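You operate a simulated robot arm through the tools that you are given. There is no shell and no other tool. Be economical: measure what you need, move in short steps, check, and stop when the job is done.

Carry out the task below with a simulated two-armed robot. There is one attempt and no reset: what you move stays moved.

TASK
Fetch the jug with a green handle and set it on the third board from the bottom of the grey shelf. Then put the black weight on the top of the check bench away on the top of the battery cart. Then fetch the slate pad and set it on the third board from the bottom of the grey shelf. The order counts. Set down upright: jug with a green handle, black weight.

It is judged by the outcome, as a careful person would: the job done as asked, and still so three seconds after it is handed in. It fails if anything else is knocked over, pushed out of place, dropped, spilled or broken.

THE ROBOT
Two 6-joint arms with two-finger parallel grippers on one trunk, on a base that drives. Base frame: it is fixed to the floor where the robot stands at the start and does not move with it; the origin is under the middle of the robot, x ahead of it, y to its left, z up; the surface under the hand at the start is at about z = 0.9. Lengths are in m, angles in degrees, forces in N, time in s.
The left shoulder is at the start at [0.06, 0.187, 1.197], the right one opposite. With the tool pointing down near the work surface each hand reaches from about 0.26 to 0.62 m from the robot's upright axis, wherever it stands, measured 20 degrees to its own side. Places, roughly: slate pad (10x8x5 cm) [0.7, 1.2, 0.9]; third board of the grey shelf [0.3, 1.7, 1.1]; top of the battery cart [-12.7, -15.2, 0.8]. Payload 1.57 kg a hand.
The TCP of each hand is the grasp point between the finger pads, 0.03 m short of the fingertips. In the tool frame z runs along the fingers and y along their closing line. Largest opening 0.11 m; finger width 0.024, thickness 0.012; the body of the gripper, 0.048 by 0.112 m, starts 0.078 m behind the TCP.
Orientation is that of the tool frame in the base frame, as a unit quaternion [x, y, z, w]. With the fingers straight down and closing along the base's y, the tool's x points along the base's -x, its y along +y and its z along -z.

THE INTERFACE
- The arms move only by the tool servo_tool. It takes "left_steps", "right_steps" or both (then of equal length, played together; a hand with none holds still); each is a list of rows, each a list of 7 numbers: the shift along the tool's x, y, z in m, then the turn, a rotation vector about the tool's x, y, z in degrees, then the closure, from 0 (fully open) to 1 (shut). In form: [[dx, dy, dz, ax, ay, az, hand], ...]. A call has 1 to 20 rows; each row shifts and turns the commanded pose from where the row before left it, along the tool's axes as they then stand. Each row takes 0.2 s and may step no farther than 0.05 m and 8.6 degrees from the row before; otherwise, or with a gripper value out of range, the whole call is refused. A pose out of reach is approached as far as the arm can. The call stops where the force on the tool passes 40 N (or 10 N more than at its start, if that is more) or the arm is blocked; 0.2 s more then pass. The fingers move at their own pace (about 0.153 m/s each) and stop on an object; they squeeze with about 42 N. The grip force told is the motor's: it shows also when the fingers shut on nothing. Time passes only in rows, and 0.2 s behind the last, so rows that do not move let the fingers close. The reply holds the time, the measured pose of the TCP, the force on the tool along the base axes, the opening and the grip force, in the units named above and with some noise, with the torque about the TCP (base axes, N m) and any sound that the robot's microphone picked up, and new pictures: "show" is both (left out), scene, wrist or none (wrist: the cameras of the hands that moved).
- Cameras (640 x 400 px; columns grow to the right, rows downward): "scene" is now at [0.0275, 0.0105, 1.7379]; the picture's right is [0.04, -1.00, 0.00], its down [-0.78, -0.03, -0.63] and it looks along [0.63, 0.03, -0.78] (base axes); focal length 272 px, centre (320, 200). "left" rides on the left gripper at [0.07, -0.016, -0.141] in its tool frame; the picture's right is [0.23, 0.97, 0.00], its down [-0.86, 0.20, -0.48] and it looks along [-0.47, 0.11, 0.88] (tool axes); focal length 222 px, centre (320, 200). "right" rides on the right gripper at [0.07, 0.016, -0.141] in its tool frame; the picture's right is [-0.23, 0.97, 0.00], its down [-0.86, -0.20, -0.48] and it looks along [-0.47, -0.11, 0.88] (tool axes); focal length 222 px, centre (320, 200). There is no depth. A picture from a camera that has moved, and an enlarged one, comes with that camera's place and axes in the base frame and with its lens. The place of the scene camera against the robot may be out by one fixed shift of up to 0.018 m in any direction.
- move_column(by): slides the trunk up (or, below 0, down) by that many m; the arms and the scene camera ride with it, the base frame stays. It gives what a move gives, with no picture.
- steer(legs): drives the robot by 1 to 6 legs, each [ahead, left, turn to the left] in m, m and degrees, along the robot's own axes; the way and the turn of a leg run together, so that a leg with both is an arc; at most 1.5 m and 180 degrees a leg. The arms and the cameras ride along, it lands a little off, and it stops where it bumps. It gives what a move gives, and a new picture of the scene camera.
- pan_tilt(pan, tilt): turns the head with the scene camera to pan (to the left, within 86 degrees either way) and tilt (down, from -29 to 69), counted from straight ahead of the robot. It gives what a move gives, and a new picture of the scene camera.
- zoom(camera, box): a new picture of the part [left, top, right, bottom] of that camera's present view, enlarged. The clock stands still meanwhile.
- close_job(): hands the job in; it is judged then, once.

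Go step by step. Nothing tells you exact positions but the pictures and the camera data: compare them with the known pose of the tool, close in by small moves and look again before you grip or let go. The budget is 165 turns and 260 pictures, counting those below and the enlarged ones. Unless the task says otherwise, let go and move clear before handing in.

The tools are called after "Emit:" by a JSON object that holds its "method" and its "body". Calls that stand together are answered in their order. servo_tool: Moves the arms, as the interface text tells. Its arguments: {"type":"object","properties":{"left_steps":{"type":"array","items":{"type":"array","items":{"type":"number"}}},"right_steps":{"type":"array","items":{"type":"array","items":{"type":"number"}}},"show":{"type":"string","enum":["both","scene","wrist","none"]}},"required":[]} The other tools are called the same way: move_column (by) slides the trunk up or down; steer (legs) drives the base; pan_tilt (pan, tilt) turns the head that bears the scene camera; zoom (camera, box) takes an enlarged picture of a part of a camera's view; close_job () hands the job in.

At the start:

```text
time: 0.0
left_position: [0.3517, 0.2812, 1.1991]
left_tcp_rot: [0.0, 1.0, -0.001, 0.0]
left_contact_force: [0.0, 0.3, 0.7]
left_torque: [0.0, 0.0, -0.01]
left_grip_width: 0.1101
left_grip_force: 0.1
right_position: [0.4794, -0.0387, 1.2309]
right_tcp_rot: [0.0, 1.0, 0.0, -0.001]
right_contact_force: [0.2, 0.8, -0.2]
right_torque: [0.0, 0.02, 0.0]
right_grip_width: 0.1103
right_grip_force: 0.0
trunk travel left (down, up): [-0.825, 0.165]
robot x, y, heading: [-0.0004, 0.0011, 0.2]
head pan, tilt: [2.5, 51.1]
```

scene: 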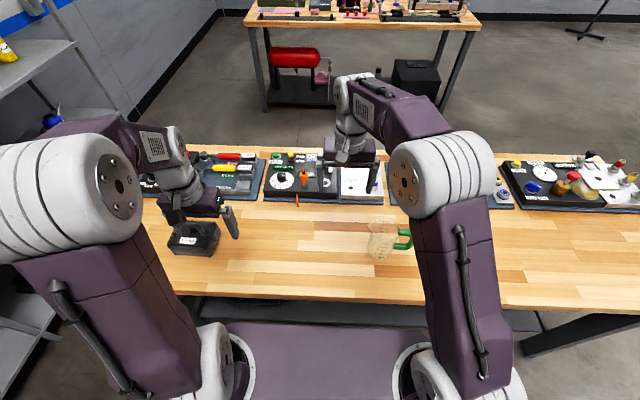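
right: 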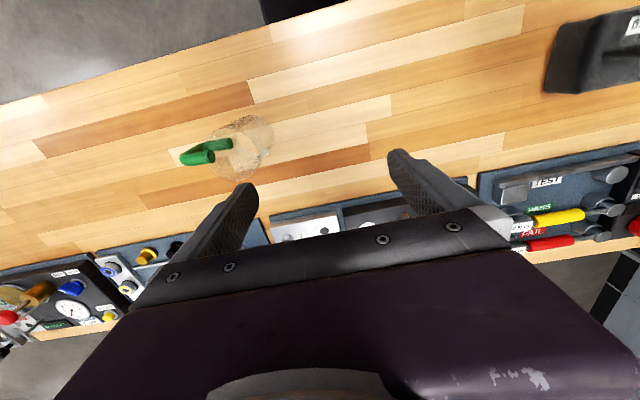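
left: 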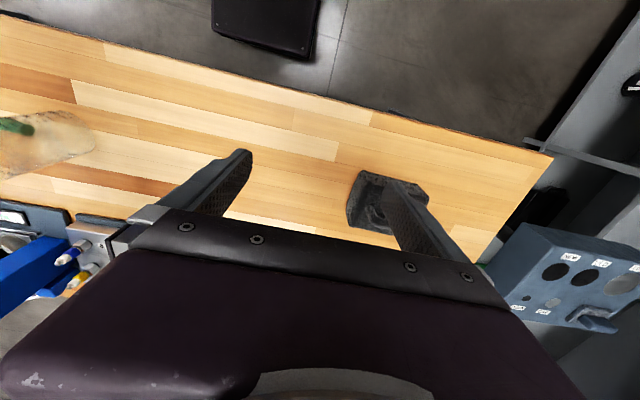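

I see the jug with its green handle right of centre on the bench, and a black block at the left. First I zoom in on both and look around to the left for the shelf and pad.

Emit:
{"method": "zoom", "body": {"camera": "scene", "box": [340, 190, 440, 280]}}

Emit:
{"method": "zoom", "body": {"camera": "scene", "box": [120, 130, 420, 290]}}

Emit:
{"method": "pan_tilt", "body": {"pan": 75, "tilt": 30}}

```text
4.44 times, centred on (390, 235) of scene
camera zoom: at [0.0275, 0.0105, 1.7379], right [0.04, -1.0, 0.0], down [-0.78, -0.03, -0.63], along [0.63, 0.03, -0.78], focal length 1207 px, centre (9, 44)
```

zoom: 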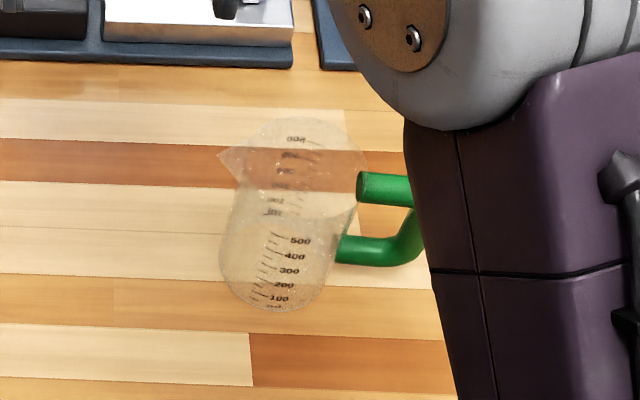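

```text
2.13 times, centred on (270, 210) of scene
camera zoom: at [0.0275, 0.0105, 1.7379], right [0.04, -1.0, 0.0], down [-0.78, -0.03, -0.63], along [0.63, 0.03, -0.78], focal length 579 px, centre (427, 179)
```

zoom: 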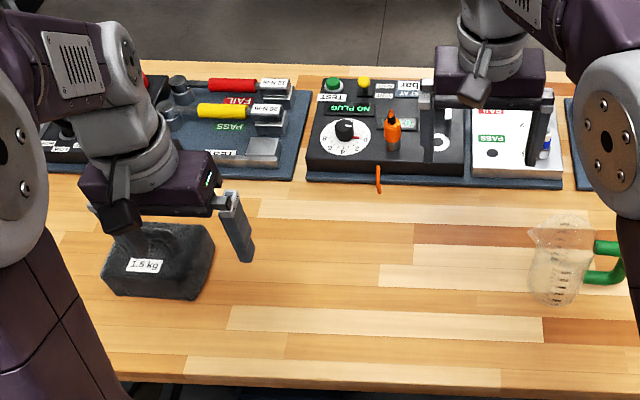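

```text
time: 1.4
left_position: [0.3511, 0.2813, 1.1993]
left_tcp_rot: [0.0, 1.0, 0.001, 0.0]
left_contact_force: [-0.6, 1.0, -0.8]
left_torque: [-0.04, 0.0, 0.03]
left_grip_width: 0.1101
left_grip_force: 0.0
right_position: [0.4794, -0.0401, 1.2314]
right_tcp_rot: [0.001, 1.0, 0.0, 0.0]
right_contact_force: [0.8, -0.6, 0.9]
right_torque: [0.0, -0.07, -0.03]
right_grip_width: 0.11
right_grip_force: 0.0
trunk travel left (down, up): [-0.825, 0.165]
robot x, y, heading: [-0.004, 0.0042, -0.1]
head pan, tilt: [75.0, 30.0]
camera scene: at [-0.0249, 0.0946, 1.7688], right [0.97, -0.26, 0.0], down [-0.13, -0.48, -0.87], along [0.22, 0.84, -0.5], focal length 272 px, centre (320, 200)
```

scene: 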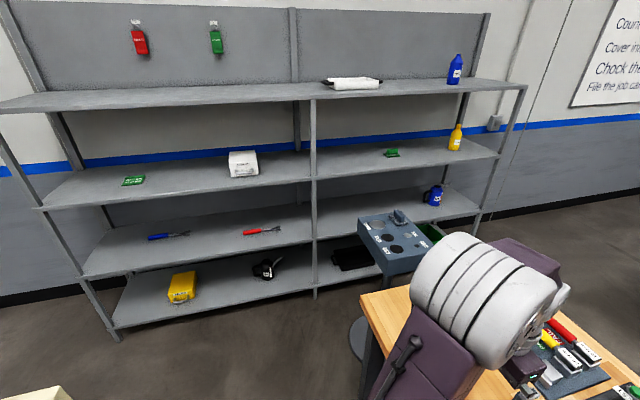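

The shelf has four boards; the third is the one with the white box and yellow bottle. I look closer at it and at the stand where the pad should be.

Emit:
{"method": "zoom", "body": {"camera": "scene", "box": [300, 60, 540, 210]}}

Emit:
{"method": "zoom", "body": {"camera": "scene", "box": [310, 180, 470, 280]}}

Emit:
{"method": "pan_tilt", "body": {"pan": 55, "tilt": 45}}

Emit:
{"method": "pan_tilt", "body": {"pan": -10, "tilt": 25}}

```text
2.67 times, centred on (420, 135) of scene
camera zoom: at [-0.0249, 0.0946, 1.7688], right [0.97, -0.26, 0.0], down [-0.13, -0.48, -0.87], along [0.22, 0.84, -0.5], focal length 724 px, centre (53, 373)
```

zoom: 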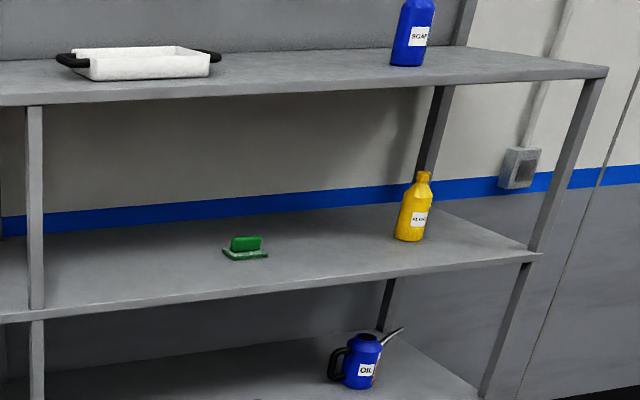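

```text
4.00 times, centred on (390, 230) of scene
camera zoom: at [-0.0249, 0.0946, 1.7688], right [0.97, -0.26, 0.0], down [-0.13, -0.48, -0.87], along [0.22, 0.84, -0.5], focal length 1086 px, centre (40, 80)
```

zoom: 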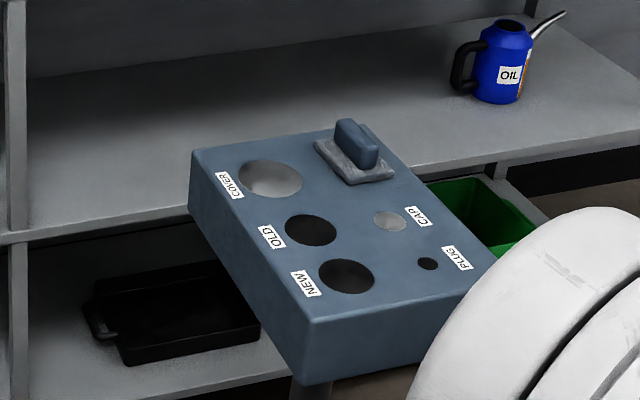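

```text
time: 2.3
left_position: [0.3527, 0.2812, 1.1995]
left_tcp_rot: [0.0, 1.0, 0.0, 0.0]
left_contact_force: [0.7, 0.5, -0.3]
left_torque: [0.01, -0.01, -0.01]
left_grip_width: 0.1099
left_grip_force: 0.0
right_position: [0.4786, -0.0405, 1.2313]
right_tcp_rot: [0.0, 1.0, 0.0, 0.0]
right_contact_force: [-0.2, -0.5, 0.2]
right_torque: [-0.02, 0.03, 0.02]
right_grip_width: 0.1098
right_grip_force: 0.0
trunk travel left (down, up): [-0.825, 0.165]
robot x, y, heading: [-0.005, -0.0026, -0.2]
head pan, tilt: [55.0, 45.0]
camera scene: at [-0.0019, 0.0739, 1.7462], right [0.82, -0.57, 0.0], down [-0.4, -0.58, -0.71], along [0.41, 0.58, -0.71], focal length 272 px, centre (320, 200)
```

scene: 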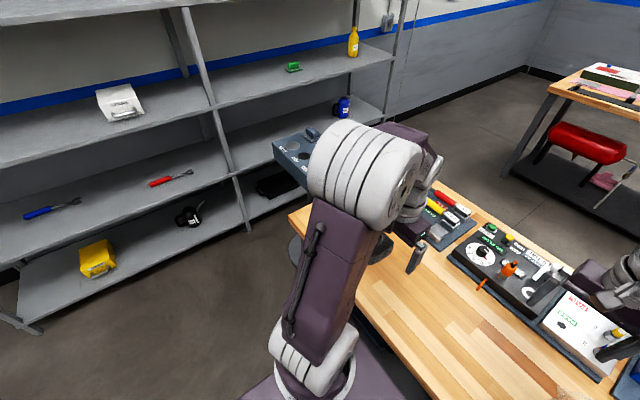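

```text
time: 3.6
left_position: [0.3512, 0.2805, 1.198]
left_tcp_rot: [0.0, 1.0, 0.0, 0.001]
left_contact_force: [0.3, 0.0, -0.9]
left_torque: [0.01, 0.0, 0.0]
left_grip_width: 0.11
left_grip_force: 0.0
right_position: [0.4791, -0.041, 1.2307]
right_tcp_rot: [-0.001, 1.0, 0.0, 0.0]
right_contact_force: [-0.1, 0.2, -0.4]
right_torque: [-0.01, -0.03, 0.03]
right_grip_width: 0.11
right_grip_force: 0.0
trunk travel left (down, up): [-0.825, 0.165]
robot x, y, heading: [0.0019, -0.0011, 0.1]
head pan, tilt: [-10.0, 25.0]
camera scene: at [0.0423, -0.0086, 1.7767], right [-0.17, -0.98, 0.0], down [-0.42, 0.07, -0.91], along [0.89, -0.16, -0.42], focal length 272 px, centre (320, 200)
```

scene: 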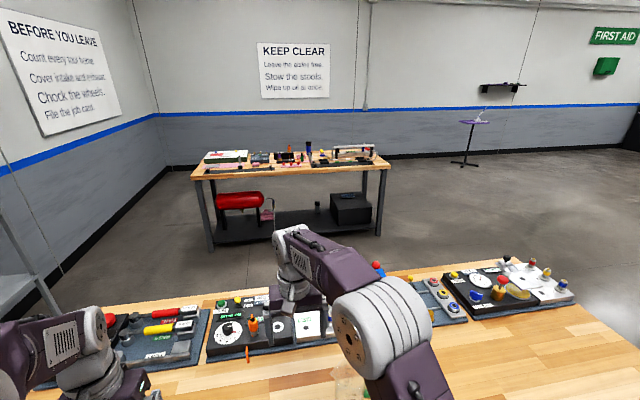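

The pad (a block with a grip) sits on the blue-grey stand. I check the far bench for signs and other weights.

Emit:
{"method": "zoom", "body": {"camera": "scene", "box": [180, 130, 400, 260]}}

Emit:
{"method": "pan_tilt", "body": {"pan": 0, "tilt": 60}}

```text
2.91 times, centred on (290, 195) of scene
camera zoom: at [0.0423, -0.0086, 1.7767], right [-0.17, -0.98, 0.0], down [-0.42, 0.07, -0.91], along [0.89, -0.16, -0.42], focal length 790 px, centre (407, 214)
```

zoom: 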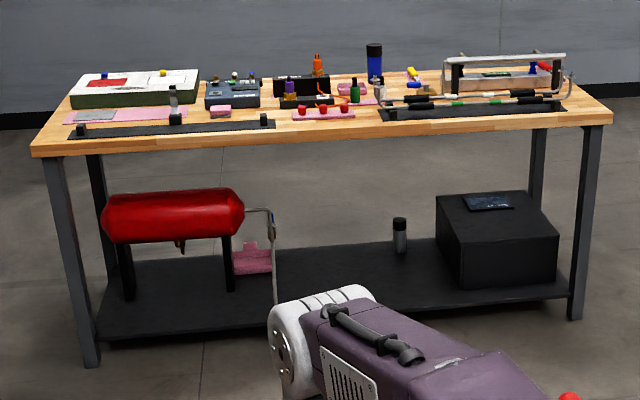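

```text
time: 4.6
left_position: [0.3517, 0.28, 1.1989]
left_tcp_rot: [0.0, 1.0, -0.001, 0.0]
left_contact_force: [-0.5, 0.1, -1.0]
left_torque: [0.02, 0.01, -0.02]
left_grip_width: 0.1101
left_grip_force: 0.0
right_position: [0.4795, -0.0403, 1.2314]
right_tcp_rot: [-0.001, 1.0, 0.0, -0.001]
right_contact_force: [0.1, -0.4, 0.4]
right_torque: [0.0, -0.04, 0.02]
right_grip_width: 0.1099
right_grip_force: 0.1
trunk travel left (down, up): [-0.825, 0.165]
robot x, y, heading: [0.0008, 0.0014, -0.2]
head pan, tilt: [0.0, 60.0]
camera scene: at [0.0182, 0.0072, 1.7268], right [0.0, -1.0, 0.0], down [-0.87, 0.0, -0.5], along [0.5, 0.0, -0.87], focal length 272 px, centre (320, 200)
```

scene: 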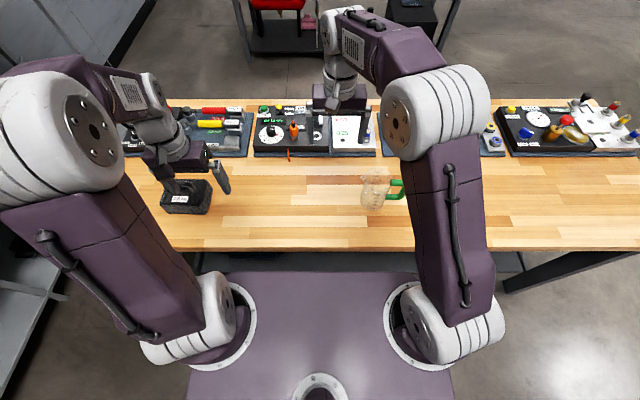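

This bench in front (with the test boards) is the check bench and the 1.5 kg block on it is the weight. I tuck the right arm aside and shift the base right so the left arm can come to the jug diagonally, between spout and handle.

Emit:
{"method": "servo_tool", "body": {"right_steps": [[0.022, -0.036, -0.008, 0, 0, 0, 0], [0.022, -0.036, -0.008, 0, 0, 0, 0], [0.022, -0.036, -0.008, 0, 0, 0, 0], [0.022, -0.036, -0.008, 0, 0, 0, 0], [0.022, -0.036, -0.008, 0, 0, 0, 0], [0.022, -0.036, -0.008, 0, 0, 0, 0], [0.022, -0.036, -0.008, 0, 0, 0, 0], [0.022, -0.036, -0.008, 0, 0, 0, 0]], "show": "none"}}

Emit:
{"method": "steer", "body": {"legs": [[0, -0.2, 0]]}}

```text
time: 6.4
left_position: [0.3506, 0.2803, 1.1997]
left_tcp_rot: [0.0, 1.0, 0.0, 0.0]
left_contact_force: [0.1, -0.2, 0.3]
left_torque: [0.02, -0.01, 0.0]
left_grip_width: 0.11
left_grip_force: 0.0
right_position: [0.3021, -0.3288, 1.2949]
right_tcp_rot: [0.0, 1.0, 0.001, 0.0]
right_contact_force: [-0.2, -1.3, -0.4]
right_torque: [0.03, 0.01, 0.05]
right_grip_width: 0.1099
right_grip_force: 0.0
trunk travel left (down, up): [-0.825, 0.165]
robot x, y, heading: [-0.0024, -0.0001, -0.1]
head pan, tilt: [0.0, 60.0]
```

```text
time: 8.0
left_position: [0.3518, 0.0884, 1.198]
left_tcp_rot: [0.0, 1.0, -0.001, 0.0]
left_contact_force: [0.2, 0.6, -0.1]
left_torque: [-0.02, -0.01, -0.02]
left_grip_width: 0.1099
left_grip_force: 0.1
right_position: [0.3028, -0.5193, 1.2973]
right_tcp_rot: [0.001, 1.0, -0.002, 0.0]
right_contact_force: [0.5, -0.6, -0.5]
right_torque: [-0.03, 0.01, 0.01]
right_grip_width: 0.11
right_grip_force: 0.0
trunk travel left (down, up): [-0.825, 0.165]
robot x, y, heading: [-0.0002, -0.1963, -0.1]
head pan, tilt: [0.0, 60.0]
camera scene: at [0.0181, -0.1839, 1.7267], right [0.0, -1.0, 0.0], down [-0.87, 0.0, -0.5], along [0.5, 0.0, -0.87], focal length 272 px, centre (320, 200)
```

scene: 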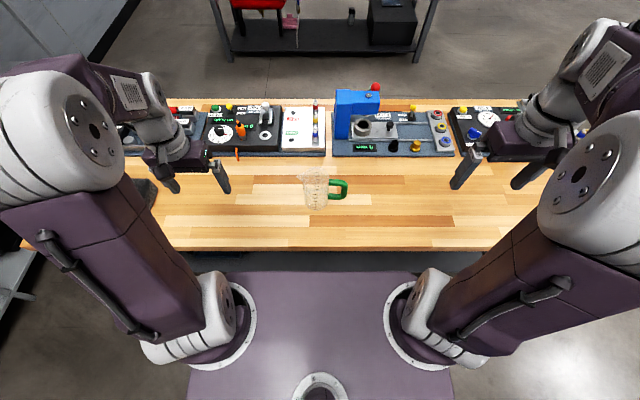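

Emit:
{"method": "zoom", "body": {"camera": "scene", "box": [270, 140, 380, 220]}}

```text
5.00 times, centred on (325, 180) of scene
camera zoom: at [0.0181, -0.1839, 1.7267], right [0.0, -1.0, 0.0], down [-0.87, 0.0, -0.5], along [0.5, 0.0, -0.87], focal length 1358 px, centre (295, 300)
```

zoom: 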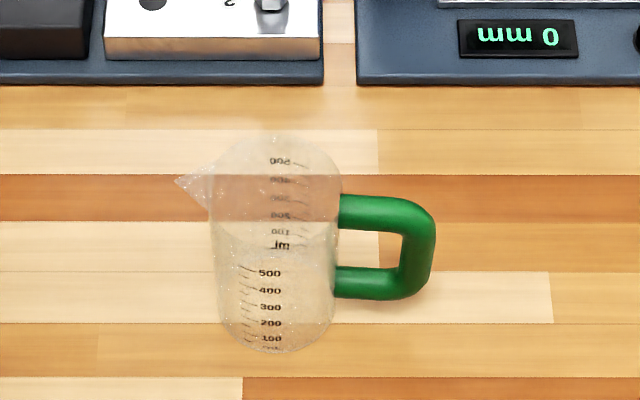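

The jug is about 8 cm across and 14 cm tall, with its axis near (0.49, -0.17), the handle toward -y and the spout toward +y. I turn the left hand to yaw -50° and 30° below horizontal.

Emit:
{"method": "servo_tool", "body": {"left_steps": [[0, 0, 0, 0, 0, 8.33, 0], [0, 0, 0, 0, 0, 8.33, 0], [0, 0, 0, 0, 0, 8.33, 0], [0, 0, 0, 0, 0, 8.33, 0], [0, 0, 0, 0, 0, 8.33, 0], [0, 0, 0, 0, 0, 8.33, 0], [0, 0, 0, 0, -8.57, 0, 0], [0, 0, 0, 0, -8.57, 0, 0], [0, 0, 0, 0, -8.57, 0, 0], [0, 0, 0, 0, -8.57, 0, 0], [0, 0, 0, 0, -8.57, 0, 0], [0, 0, 0, 0, -8.57, 0, 0], [0, 0, 0, 0, -8.57, 0, 0]]}}

```text
time: 10.8
left_position: [0.3515, 0.0862, 1.1994]
left_tcp_rot: [0.365, 0.784, -0.211, 0.455]
left_contact_force: [-0.4, -0.3, 0.2]
left_torque: [0.03, 0.03, 0.01]
left_grip_width: 0.11
left_grip_force: 0.0
right_position: [0.302, -0.5214, 1.2967]
right_tcp_rot: [0.0, 1.0, -0.001, 0.0]
right_contact_force: [0.2, 0.3, -0.3]
right_torque: [-0.01, -0.01, 0.0]
right_grip_width: 0.1101
right_grip_force: 0.0
trunk travel left (down, up): [-0.825, 0.165]
robot x, y, heading: [-0.0009, -0.1929, 0.0]
head pan, tilt: [0.0, 60.0]
camera scene: at [0.0182, -0.1871, 1.7267], right [0.0, -1.0, 0.0], down [-0.87, 0.0, -0.5], along [0.5, 0.0, -0.87], focal length 272 px, centre (320, 200)
camera left: at [0.2384, 0.1971, 1.2086], right [0.67, 0.71, -0.2], down [0.16, 0.12, 0.98], along [0.72, -0.69, -0.03], focal length 222 px, centre (320, 200)
```

scene: 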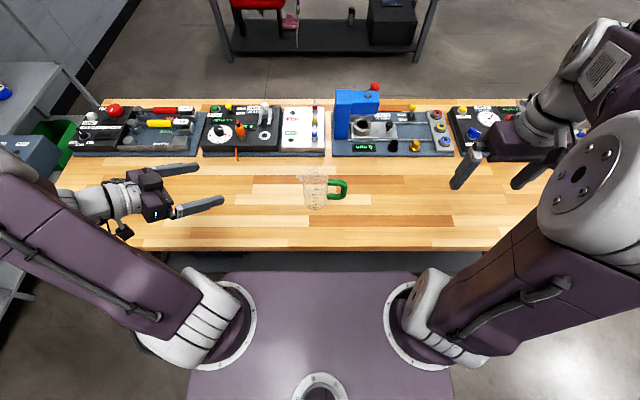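
left: 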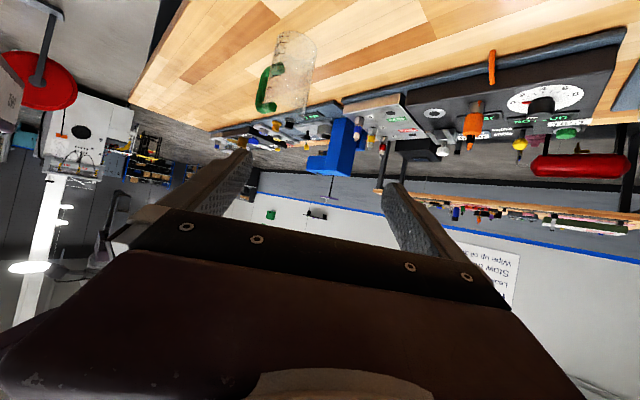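

The hand can hold that attitude. I move to a pre-grasp point 15 cm short of the jug.

Emit:
{"method": "servo_tool", "body": {"left_steps": [[0.01, -0.011, 0.034, 0, 0, 0, 0], [0.01, -0.011, 0.034, 0, 0, 0, 0], [0.01, -0.011, 0.034, 0, 0, 0, 0], [0.01, -0.011, 0.034, 0, 0, 0, 0], [0.01, -0.011, 0.034, 0, 0, 0, 0], [0.01, -0.011, 0.034, 0, 0, 0, 0]]}}

```text
time: 12.2
left_position: [0.4517, -0.0322, 1.0992]
left_tcp_rot: [0.366, 0.786, -0.214, 0.45]
left_contact_force: [0.1, 0.3, -0.4]
left_torque: [0.01, 0.02, -0.03]
left_grip_width: 0.1097
left_grip_force: 0.1
left hand out of reach, approached as far as the arm can: row 3, 4, 5, 6
right_position: [0.3038, -0.5246, 1.2934]
right_tcp_rot: [-0.001, 1.0, 0.001, -0.001]
right_contact_force: [0.1, -0.3, 0.0]
right_torque: [0.0, -0.02, 0.0]
right_grip_width: 0.1101
right_grip_force: 0.2
trunk travel left (down, up): [-0.825, 0.165]
robot x, y, heading: [0.002, -0.1996, -0.1]
head pan, tilt: [0.0, 60.0]
camera scene: at [0.0196, -0.1896, 1.7267], right [0.0, -1.0, 0.0], down [-0.87, 0.0, -0.5], along [0.5, 0.0, -0.87], focal length 272 px, centre (320, 200)
camera left: at [0.339, 0.0791, 1.1104], right [0.67, 0.71, -0.2], down [0.17, 0.12, 0.98], along [0.72, -0.69, -0.04], focal length 222 px, centre (320, 200)
```

scene: 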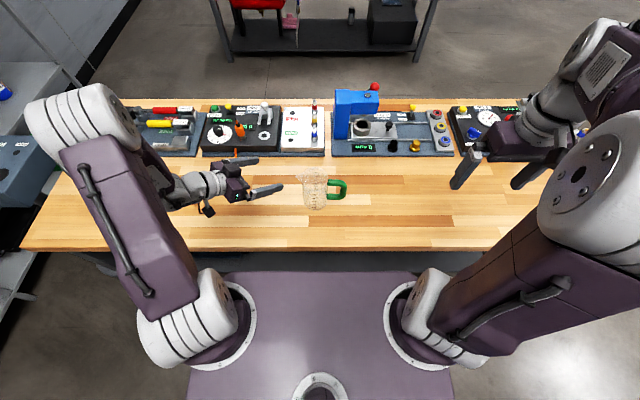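
left: 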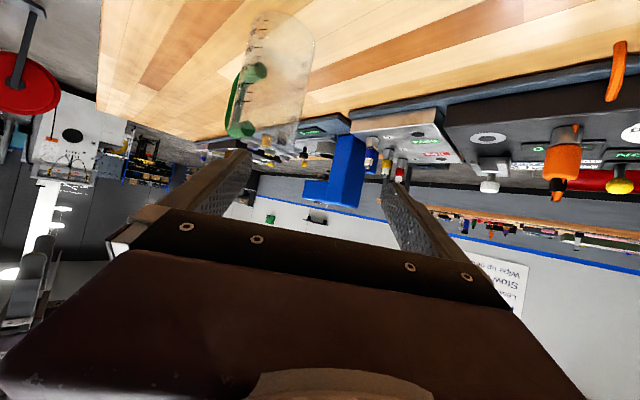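

The pose was too close to the shoulder. I back the base up by 0.13 m to give the arm room.

Emit:
{"method": "steer", "body": {"legs": [[-0.13, 0, 0]]}}

```text
time: 13.5
left_position: [0.3219, -0.0328, 1.0982]
left_tcp_rot: [0.367, 0.786, -0.214, 0.449]
left_contact_force: [-0.6, 0.7, 0.6]
left_torque: [-0.02, -0.01, -0.02]
left_grip_width: 0.11
left_grip_force: 0.3
right_position: [0.1734, -0.5247, 1.2947]
right_tcp_rot: [0.001, 1.0, 0.0, -0.001]
right_contact_force: [0.5, -0.9, 0.1]
right_torque: [0.02, 0.01, -0.02]
right_grip_width: 0.1101
right_grip_force: 0.1
trunk travel left (down, up): [-0.825, 0.165]
robot x, y, heading: [-0.1315, -0.1948, 0.0]
head pan, tilt: [0.0, 60.0]
camera scene: at [-0.109, -0.1889, 1.7267], right [0.0, -1.0, 0.0], down [-0.87, 0.0, -0.5], along [0.5, 0.0, -0.87], focal length 272 px, centre (320, 200)
```

scene: 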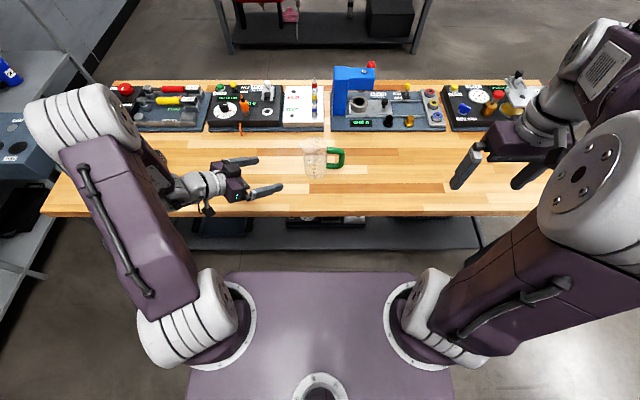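

Emit:
{"method": "servo_tool", "body": {"left_steps": [[0.003, 0.011, 0.031, 0, 0, 0, 0], [0.003, 0.011, 0.031, 0, 0, 0, 0], [0.002, 0.01, 0.03, 0, 0, 0, 0]]}}

```text
time: 14.3
left_position: [0.3923, -0.0701, 1.0471]
left_tcp_rot: [0.367, 0.785, -0.214, 0.451]
left_contact_force: [0.2, 0.5, 0.2]
left_torque: [0.01, 0.01, 0.02]
left_grip_width: 0.1098
left_grip_force: 0.0
right_position: [0.1701, -0.5246, 1.296]
right_tcp_rot: [0.002, 1.0, -0.001, 0.0]
right_contact_force: [-0.1, 0.1, -0.1]
right_torque: [0.01, -0.01, -0.01]
right_grip_width: 0.1099
right_grip_force: 0.0
trunk travel left (down, up): [-0.825, 0.165]
robot x, y, heading: [-0.13, -0.194, -0.3]
head pan, tilt: [0.0, 60.0]
camera scene: at [-0.113, -0.1892, 1.7267], right [0.0, -1.0, 0.0], down [-0.87, 0.0, -0.5], along [0.5, 0.0, -0.87], focal length 272 px, centre (320, 200)
camera left: at [0.2793, 0.0413, 1.0585], right [0.68, 0.71, -0.2], down [0.17, 0.12, 0.98], along [0.72, -0.69, -0.04], focal length 222 px, centre (320, 200)
```

scene: 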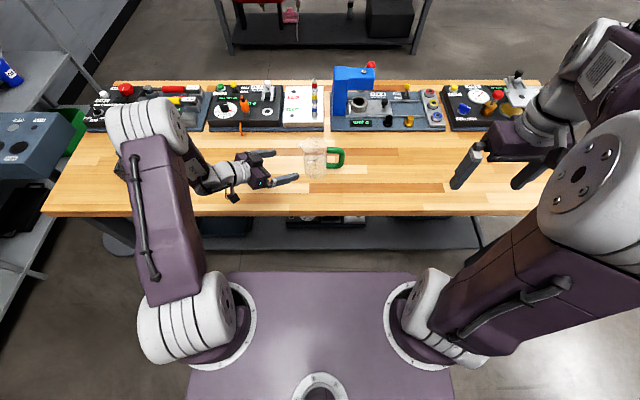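
left: 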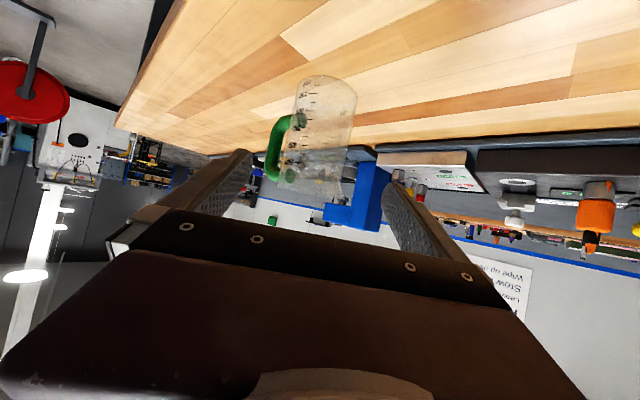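

The tool axis points straight at the jug, whose axis is about 15 cm ahead. I advance 14 cm with open fingers.

Emit:
{"method": "servo_tool", "body": {"left_steps": [[0, 0, 0.03, 0, 0, 0, 0], [0, 0, 0.03, 0, 0, 0, 0], [0, 0, 0.03, 0, 0, 0, 0], [0, 0, 0.025, 0, 0, 0, 0], [0, 0, 0.025, 0, 0, 0, 0]]}}

```text
time: 15.5
left_position: [0.4712, -0.164, 0.9742]
left_tcp_rot: [0.367, 0.786, -0.214, 0.45]
left_contact_force: [0.4, -0.4, 0.3]
left_torque: [0.0, -0.01, -0.02]
left_grip_width: 0.11
left_grip_force: 0.0
right_position: [0.173, -0.5246, 1.2961]
right_tcp_rot: [0.001, 1.0, 0.0, 0.0]
right_contact_force: [-0.8, -0.8, 0.0]
right_torque: [-0.02, 0.0, -0.01]
right_grip_width: 0.11
right_grip_force: 0.0
trunk travel left (down, up): [-0.825, 0.165]
robot x, y, heading: [-0.1298, -0.1938, -0.2]
head pan, tilt: [0.0, 60.0]
camera scene: at [-0.1114, -0.1897, 1.7267], right [0.0, -1.0, 0.0], down [-0.87, 0.0, -0.5], along [0.5, 0.0, -0.87], focal length 272 px, centre (320, 200)
camera left: at [0.3583, -0.0524, 0.9857], right [0.67, 0.71, -0.2], down [0.17, 0.12, 0.98], along [0.72, -0.69, -0.04], focal length 222 px, centre (320, 200)
```

scene: 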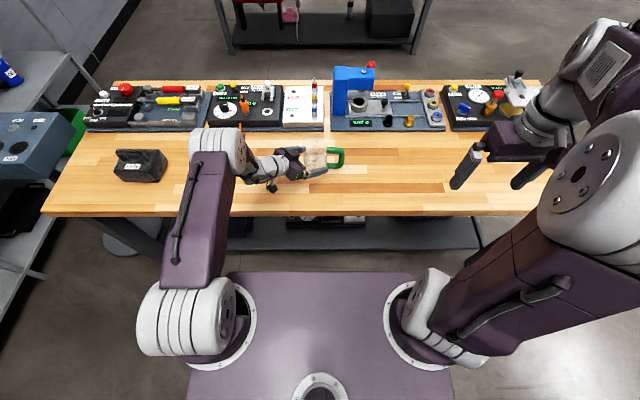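
left: 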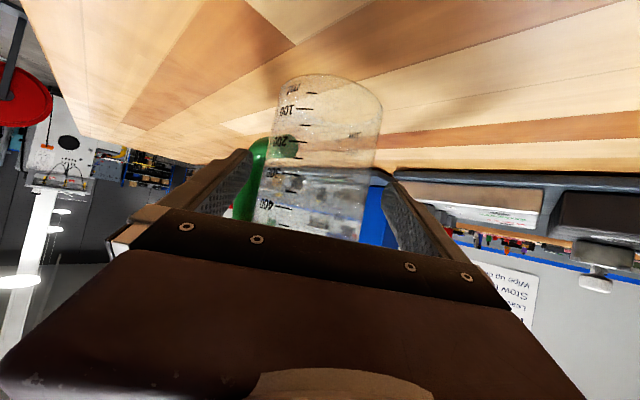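

Jug is centred between the fingers. I close gently.

Emit:
{"method": "servo_tool", "body": {"left_steps": [[0, 0, 0.005, 0, 0, 0, 0.1], [0, 0, 0, 0, 0, 0, 0.2], [0, 0, 0, 0, 0, 0, 0.3], [0, 0, 0, 0, 0, 0, 0.45], [0, 0, 0, 0, 0, 0, 0.6], [0, 0, 0, 0, 0, 0, 0.6]]}}

```text
time: 16.9
left_position: [0.4734, -0.1668, 0.9727]
left_tcp_rot: [0.367, 0.785, -0.214, 0.45]
left_contact_force: [0.2, -0.6, -0.2]
left_torque: [0.07, -0.06, 0.01]
left_grip_width: 0.0822
left_grip_force: 42.1
right_position: [0.1712, -0.5225, 1.2954]
right_tcp_rot: [0.001, 1.0, 0.0, -0.001]
right_contact_force: [-0.7, 0.9, -0.1]
right_torque: [-0.02, -0.01, -0.01]
right_grip_width: 0.1102
right_grip_force: 0.0
trunk travel left (down, up): [-0.825, 0.165]
robot x, y, heading: [-0.1333, -0.1946, 0.1]
head pan, tilt: [0.0, 60.0]
camera scene: at [-0.1119, -0.1888, 1.7267], right [0.0, -1.0, 0.0], down [-0.87, 0.0, -0.5], along [0.5, 0.0, -0.87], focal length 272 px, centre (320, 200)
camera left: at [0.3611, -0.0552, 0.9837], right [0.67, 0.71, -0.2], down [0.17, 0.12, 0.98], along [0.72, -0.69, -0.04], focal length 222 px, centre (320, 200)
```

scene: 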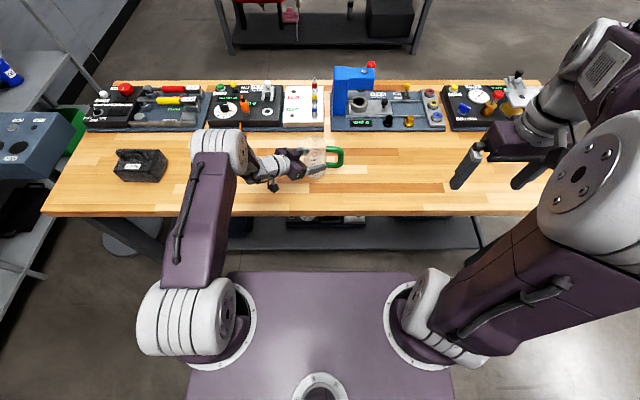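
left: 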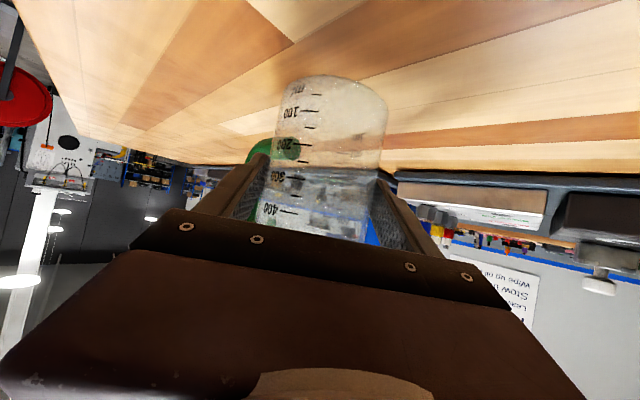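

Gripped at 8.2 cm. I lift 12 cm straight up.

Emit:
{"method": "servo_tool", "body": {"left_steps": [[-0.0173, 0, -0.01, 0, 0, 0, 0.6], [-0.026, 0, -0.015, 0, 0, 0, 0.6], [-0.026, 0, -0.015, 0, 0, 0, 0.6], [-0.026, 0, -0.015, 0, 0, 0, 0.6], [-0.026, 0, -0.015, 0, 0, 0, 0.6]]}}

```text
time: 18.1
left_position: [0.473, -0.1679, 1.1152]
left_tcp_rot: [0.366, 0.785, -0.214, 0.451]
left_contact_force: [-0.4, 0.6, -1.0]
left_torque: [0.02, 0.02, 0.0]
left_grip_width: 0.0817
left_grip_force: 41.8
right_position: [0.1717, -0.5236, 1.2951]
right_tcp_rot: [0.001, 1.0, 0.001, 0.0]
right_contact_force: [-0.2, -0.5, -0.7]
right_torque: [0.0, 0.01, 0.0]
right_grip_width: 0.1101
right_grip_force: 0.0
trunk travel left (down, up): [-0.825, 0.165]
robot x, y, heading: [-0.1312, -0.1952, -0.1]
head pan, tilt: [0.0, 60.0]
camera scene: at [-0.113, -0.1892, 1.7267], right [0.0, -1.0, 0.0], down [-0.87, 0.0, -0.5], along [0.5, 0.0, -0.87], focal length 272 px, centre (320, 200)
camera left: at [0.361, -0.0551, 1.1268], right [0.67, 0.71, -0.2], down [0.17, 0.12, 0.98], along [0.72, -0.69, -0.04], focal length 222 px, centre (320, 200)
```

scene: 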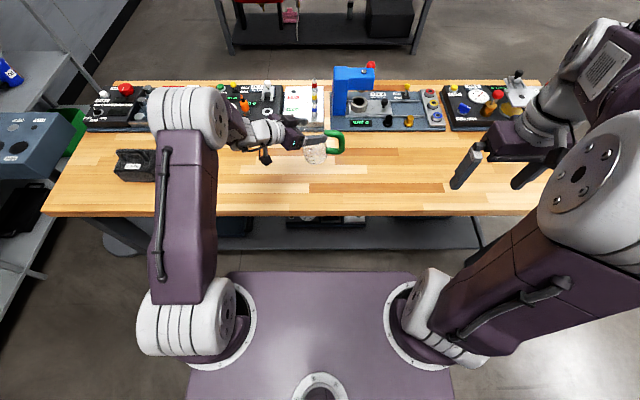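
left: 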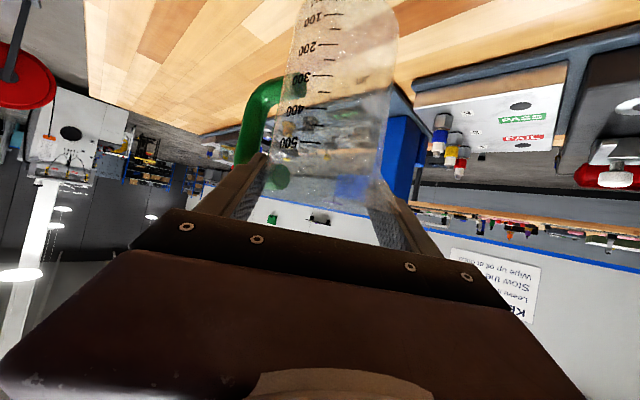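

Jug is held. I turn left 90° in place to face the shelf.

Emit:
{"method": "steer", "body": {"legs": [[0, 0, 90]]}}

Emit:
{"method": "pan_tilt", "body": {"pan": 0, "tilt": 30}}

Emit:
{"method": "pan_tilt", "body": {"pan": 80, "tilt": 30}}

```text
time: 21.1
left_position: [0.2203, 0.3618, 1.1166]
left_tcp_rot: [-0.031, 0.866, 0.016, 0.499]
left_contact_force: [-0.3, -0.2, -2.4]
left_torque: [0.0, 0.07, -0.01]
left_grip_width: 0.0815
left_grip_force: 41.6
right_position: [0.333, -0.0936, 1.2955]
right_tcp_rot: [-0.455, 0.891, -0.001, 0.0]
right_contact_force: [-0.8, -0.5, 0.7]
right_torque: [0.05, -0.03, 0.01]
right_grip_width: 0.1098
right_grip_force: 0.1
trunk travel left (down, up): [-0.825, 0.165]
robot x, y, heading: [-0.1107, -0.1451, 54.2]
head pan, tilt: [0.0, 60.0]
stopped in leg 1: the robot was blocked; the commanded pose is now the measured one
camera scene: at [-0.0944, -0.1332, 1.7267], right [0.81, -0.59, 0.0], down [-0.51, -0.7, -0.5], along [0.29, 0.41, -0.87], focal length 272 px, centre (320, 200)
```

scene: 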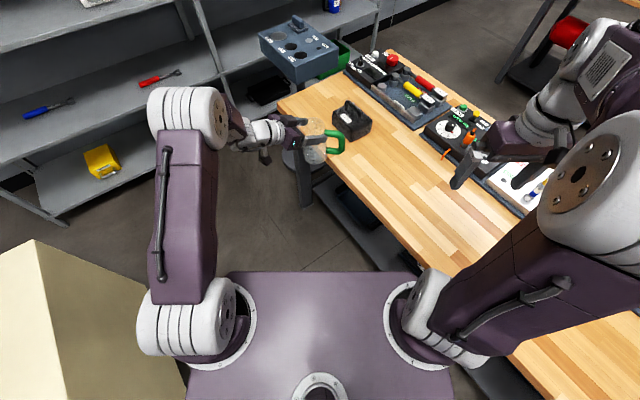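

```text
time: 22.1
left_position: [0.219, 0.3638, 1.1148]
left_tcp_rot: [-0.031, 0.866, 0.014, 0.499]
left_contact_force: [0.0, 0.2, -1.1]
left_torque: [-0.04, -0.01, 0.02]
left_grip_width: 0.0811
left_grip_force: 42.1
right_position: [0.3322, -0.0916, 1.2953]
right_tcp_rot: [-0.454, 0.891, 0.0, 0.0]
right_contact_force: [-0.7, 0.5, -0.1]
right_torque: [-0.02, -0.01, 0.0]
right_grip_width: 0.1099
right_grip_force: 0.2
trunk travel left (down, up): [-0.825, 0.165]
robot x, y, heading: [-0.109, -0.1442, 54.1]
head pan, tilt: [0.0, 30.0]
camera scene: at [-0.0802, -0.1118, 1.7687], right [0.81, -0.59, 0.0], down [-0.29, -0.41, -0.87], along [0.51, 0.7, -0.5], focal length 272 px, centre (320, 200)
```

scene: 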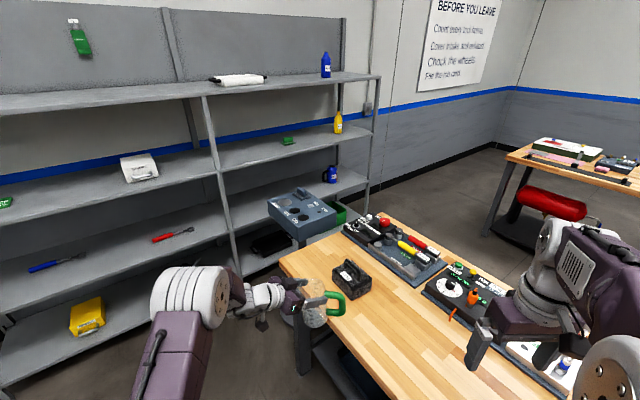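

```text
time: 23.6
left_position: [0.219, 0.3653, 1.1153]
left_tcp_rot: [-0.031, 0.866, 0.014, 0.499]
left_contact_force: [0.7, -0.1, -1.0]
left_torque: [0.02, 0.04, 0.02]
left_grip_width: 0.0812
left_grip_force: 41.9
right_position: [0.3331, -0.091, 1.2952]
right_tcp_rot: [-0.455, 0.891, 0.0, 0.0]
right_contact_force: [0.8, 0.4, 0.0]
right_torque: [0.02, 0.0, 0.02]
right_grip_width: 0.1101
right_grip_force: 0.0
trunk travel left (down, up): [-0.825, 0.165]
robot x, y, heading: [-0.1086, -0.1429, 54.1]
head pan, tilt: [80.0, 30.0]
camera scene: at [-0.1961, -0.1198, 1.7688], right [0.72, 0.7, 0.0], down [0.35, -0.36, -0.87], along [-0.6, 0.62, -0.5], focal length 272 px, centre (320, 200)
```

scene: 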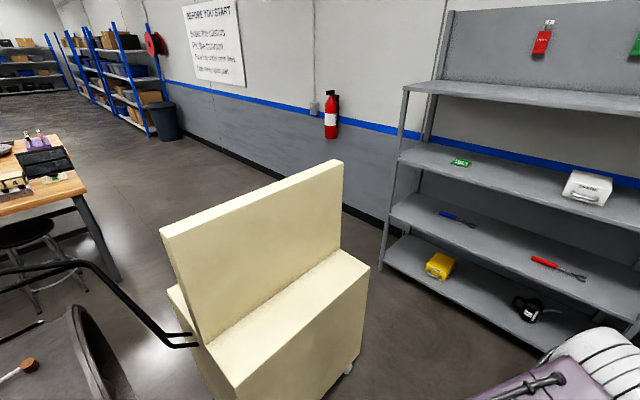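

The turn was blocked at 54°. I look down on both sides to find what the base touches before moving further.

Emit:
{"method": "pan_tilt", "body": {"pan": 86, "tilt": 62}}

Emit:
{"method": "pan_tilt", "body": {"pan": -86, "tilt": 55}}

Emit:
{"method": "pan_tilt", "body": {"pan": -50, "tilt": 60}}

```text
time: 24.6
left_position: [0.2193, 0.3639, 1.1142]
left_tcp_rot: [-0.031, 0.867, 0.014, 0.497]
left_contact_force: [-0.3, -0.2, -1.6]
left_torque: [0.03, 0.0, 0.01]
left_grip_width: 0.0814
left_grip_force: 42.3
right_position: [0.3335, -0.0904, 1.2948]
right_tcp_rot: [-0.454, 0.891, 0.001, 0.0]
right_contact_force: [-0.6, 0.6, -0.5]
right_torque: [-0.03, 0.01, -0.01]
right_grip_width: 0.1098
right_grip_force: 0.1
trunk travel left (down, up): [-0.825, 0.165]
robot x, y, heading: [-0.1114, -0.1446, 54.3]
head pan, tilt: [85.9, 62.0]
camera scene: at [-0.1826, -0.1436, 1.7245], right [0.64, 0.77, 0.0], down [0.68, -0.57, -0.47], along [-0.36, 0.3, -0.88], focal length 272 px, centre (320, 200)
```

scene: 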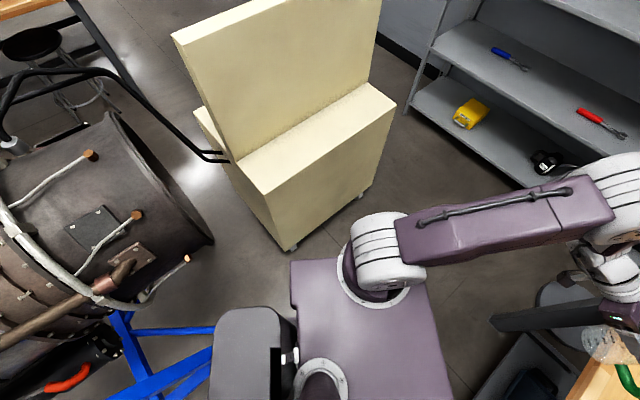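

```text
time: 27.2
left_position: [0.2191, 0.3636, 1.116]
left_tcp_rot: [-0.031, 0.866, 0.014, 0.499]
left_contact_force: [-0.3, -0.7, -1.3]
left_torque: [0.01, -0.01, -0.01]
left_grip_width: 0.0814
left_grip_force: 42.2
right_position: [0.3326, -0.0906, 1.2964]
right_tcp_rot: [-0.455, 0.891, 0.0, 0.0]
right_contact_force: [-0.4, -1.0, -0.1]
right_torque: [-0.01, 0.01, 0.04]
right_grip_width: 0.1098
right_grip_force: 0.0
trunk travel left (down, up): [-0.825, 0.165]
robot x, y, heading: [-0.1134, -0.1459, 54.4]
head pan, tilt: [-85.9, 55.0]
camera scene: at [-0.072, -0.2229, 1.7328], right [-0.53, -0.85, 0.0], down [-0.7, 0.43, -0.57], along [0.49, -0.3, -0.82], focal length 272 px, centre (320, 200)
```

scene: 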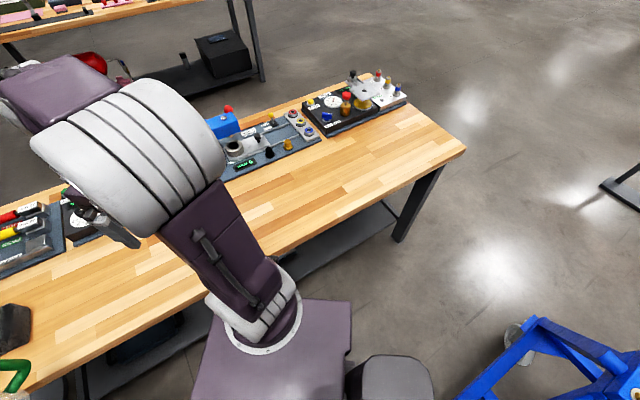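

```text
time: 28.2
left_position: [0.2198, 0.3637, 1.1155]
left_tcp_rot: [-0.031, 0.866, 0.014, 0.499]
left_contact_force: [0.0, 0.6, -1.2]
left_torque: [0.02, 0.05, 0.01]
left_grip_width: 0.0816
left_grip_force: 41.6
right_position: [0.3325, -0.0912, 1.2952]
right_tcp_rot: [-0.455, 0.891, 0.0, 0.001]
right_contact_force: [0.6, -0.1, 0.0]
right_torque: [-0.02, 0.04, -0.03]
right_grip_width: 0.11
right_grip_force: 0.0
trunk travel left (down, up): [-0.825, 0.165]
robot x, y, heading: [-0.1097, -0.1422, 54.0]
head pan, tilt: [-50.0, 60.0]
camera scene: at [-0.0668, -0.1803, 1.7267], right [0.07, -1.0, 0.0], down [-0.86, -0.06, -0.5], along [0.5, 0.04, -0.87], focal length 272 px, centre (320, 200)
```

scene: 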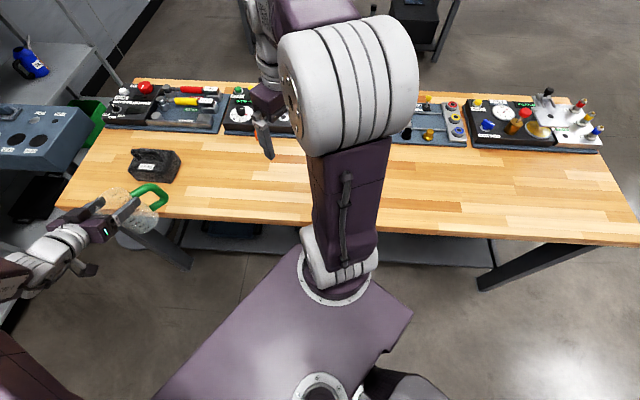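

The robot's rear is near a blue-framed machine stand behind. I slide forward and left away from it, then finish the turn.

Emit:
{"method": "steer", "body": {"legs": [[0.12, 0.16, 0], [0, 0, 36]]}}

```text
time: 31.5
left_position: [-0.2079, 0.6508, 1.115]
left_tcp_rot: [-0.301, 0.814, 0.169, 0.468]
left_contact_force: [0.2, 0.6, -1.2]
left_torque: [-0.01, 0.03, -0.02]
left_grip_width: 0.0813
left_grip_force: 42.0
right_position: [0.1529, 0.3541, 1.2964]
right_tcp_rot: [0.711, -0.703, 0.001, 0.0]
right_contact_force: [-0.1, 0.6, -0.8]
right_torque: [0.0, -0.01, 0.01]
right_grip_width: 0.1101
right_grip_force: 0.1
trunk travel left (down, up): [-0.825, 0.165]
robot x, y, heading: [-0.1718, 0.0448, 90.4]
head pan, tilt: [-50.0, 60.0]
camera scene: at [-0.1068, 0.0377, 1.7267], right [0.65, -0.76, 0.0], down [-0.66, -0.56, -0.5], along [0.38, 0.33, -0.87], focal length 272 px, centre (320, 200)
```

scene: 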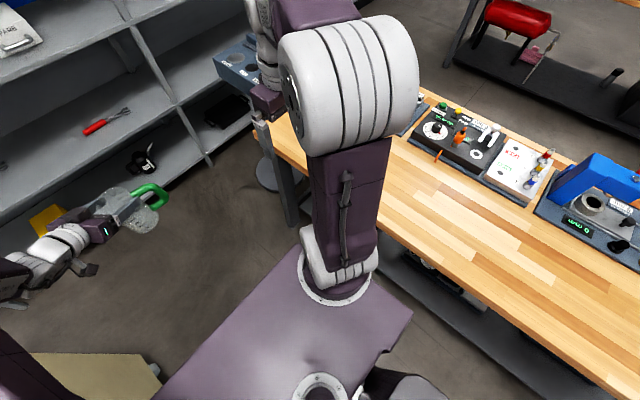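

Turn complete, heading 90°. I raise the trunk 0.13 m so the jug clears the board, and look at the shelf.

Emit:
{"method": "move_column", "body": {"by": 0.13}}

Emit:
{"method": "pan_tilt", "body": {"pan": 0, "tilt": 25}}

```text
time: 33.1
left_position: [-0.2074, 0.6506, 1.2459]
left_tcp_rot: [-0.301, 0.813, 0.17, 0.469]
left_contact_force: [0.7, -0.2, -1.3]
left_torque: [0.0, 0.04, 0.02]
left_grip_width: 0.0811
left_grip_force: 41.7
right_position: [0.1548, 0.3522, 1.4256]
right_tcp_rot: [0.711, -0.703, 0.0, -0.001]
right_contact_force: [0.4, -0.5, -0.3]
right_torque: [-0.01, 0.0, 0.02]
right_grip_width: 0.1101
right_grip_force: 0.2
trunk travel left (down, up): [-0.955, 0.035]
robot x, y, heading: [-0.1721, 0.045, 90.7]
head pan, tilt: [-50.0, 60.0]
```

```text
time: 34.3
left_position: [-0.2076, 0.6507, 1.246]
left_tcp_rot: [-0.301, 0.812, 0.17, 0.469]
left_contact_force: [0.1, 0.1, -1.0]
left_torque: [-0.03, 0.01, -0.02]
left_grip_width: 0.0813
left_grip_force: 41.9
right_position: [0.1533, 0.3533, 1.4256]
right_tcp_rot: [0.711, -0.704, 0.0, -0.001]
right_contact_force: [0.3, -0.4, -0.7]
right_torque: [0.03, 0.0, -0.02]
right_grip_width: 0.1101
right_grip_force: 0.0
trunk travel left (down, up): [-0.955, 0.035]
robot x, y, heading: [-0.169, 0.0444, 90.4]
head pan, tilt: [0.0, 25.0]
camera scene: at [-0.1588, 0.0867, 1.9067], right [1.0, 0.01, 0.0], down [0.0, -0.42, -0.91], along [-0.01, 0.91, -0.42], focal length 272 px, centre (320, 200)
```

scene: 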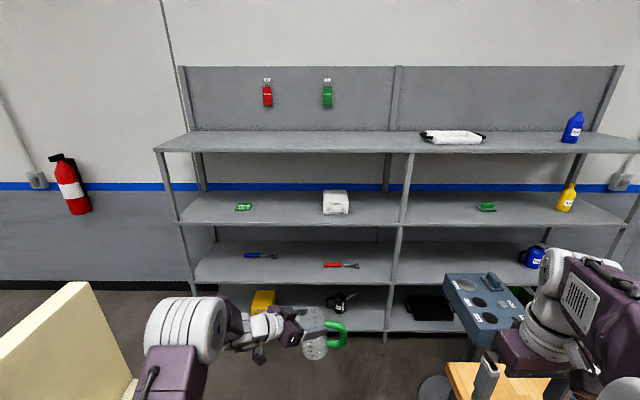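

The third board has free space between the green tag and the white box (x about -0.6 to -0.15). I drive toward it in two legs and look again before entering the shelf.

Emit:
{"method": "steer", "body": {"legs": [[0.3, 0.12, 0], [0.3, 0, 0]]}}

```text
time: 38.0
left_position: [-0.3324, 1.2397, 1.2454]
left_tcp_rot: [-0.3, 0.813, 0.17, 0.469]
left_contact_force: [0.9, -0.1, -1.6]
left_torque: [0.01, 0.03, 0.04]
left_grip_width: 0.0811
left_grip_force: 41.5
right_position: [0.0293, 0.9426, 1.4266]
right_tcp_rot: [0.71, -0.704, -0.001, 0.0]
right_contact_force: [0.6, -0.1, -0.1]
right_torque: [0.0, 0.01, 0.03]
right_grip_width: 0.1104
right_grip_force: 0.0
trunk travel left (down, up): [-0.955, 0.035]
robot x, y, heading: [-0.2951, 0.642, 90.7]
head pan, tilt: [0.0, 25.0]
camera scene: at [-0.2853, 0.6759, 1.9068], right [1.0, 0.01, 0.0], down [0.0, -0.42, -0.91], along [-0.01, 0.91, -0.42], focal length 272 px, centre (320, 200)
```

scene: 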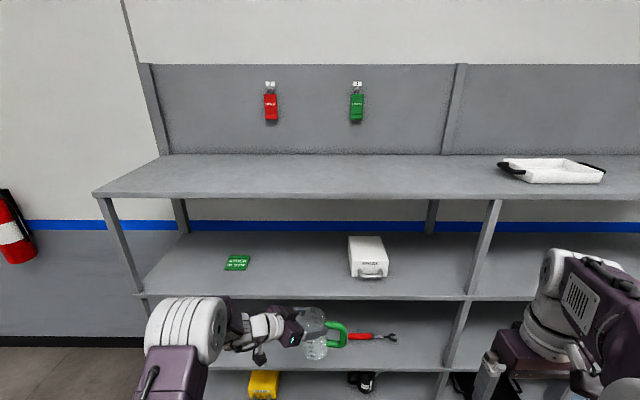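

Emit:
{"method": "steer", "body": {"legs": [[0.3, 0, 0]]}}

Emit:
{"method": "zoom", "body": {"camera": "left", "box": [0, 0, 640, 400]}}

```text
time: 40.1
left_position: [-0.3393, 1.5455, 1.2461]
left_tcp_rot: [-0.302, 0.812, 0.172, 0.469]
left_contact_force: [0.8, 0.0, -0.7]
left_torque: [0.02, 0.03, 0.0]
left_grip_width: 0.0814
left_grip_force: 42.3
right_position: [0.0223, 1.2488, 1.426]
right_tcp_rot: [0.713, -0.701, -0.001, -0.002]
right_contact_force: [0.1, -0.3, 0.1]
right_torque: [0.01, 0.0, -0.01]
right_grip_width: 0.1101
right_grip_force: 0.0
trunk travel left (down, up): [-0.955, 0.035]
robot x, y, heading: [-0.2987, 0.9494, 90.8]
head pan, tilt: [0.0, 25.0]
camera scene: at [-0.2889, 0.9795, 1.9069], right [1.0, 0.01, 0.0], down [0.01, -0.42, -0.91], along [-0.01, 0.91, -0.42], focal length 272 px, centre (320, 200)
```

scene: 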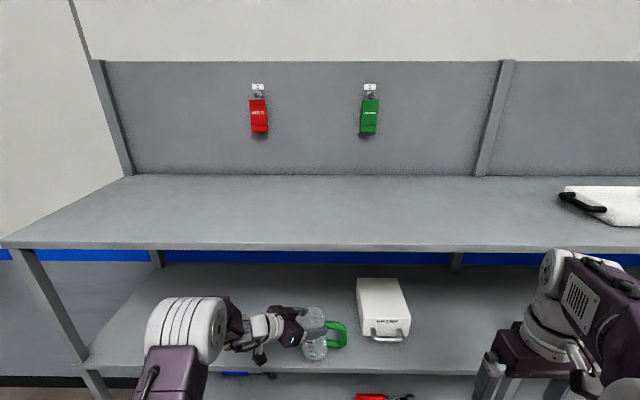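

```text
1.00 times, centred on (320, 200) of left (not enlarged: the box is as wide or as high as the picture)
camera zoom: at [-0.4474, 1.4311, 1.2574], right [-0.72, 0.66, -0.2], down [-0.12, 0.16, 0.98], along [0.68, 0.73, -0.04], focal length 222 px, centre (320, 200)
```

zoom: 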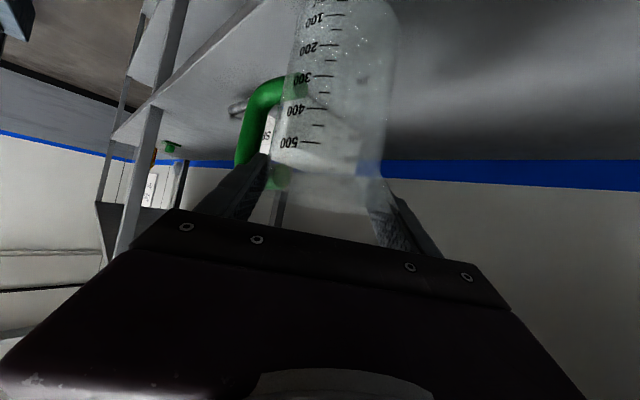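

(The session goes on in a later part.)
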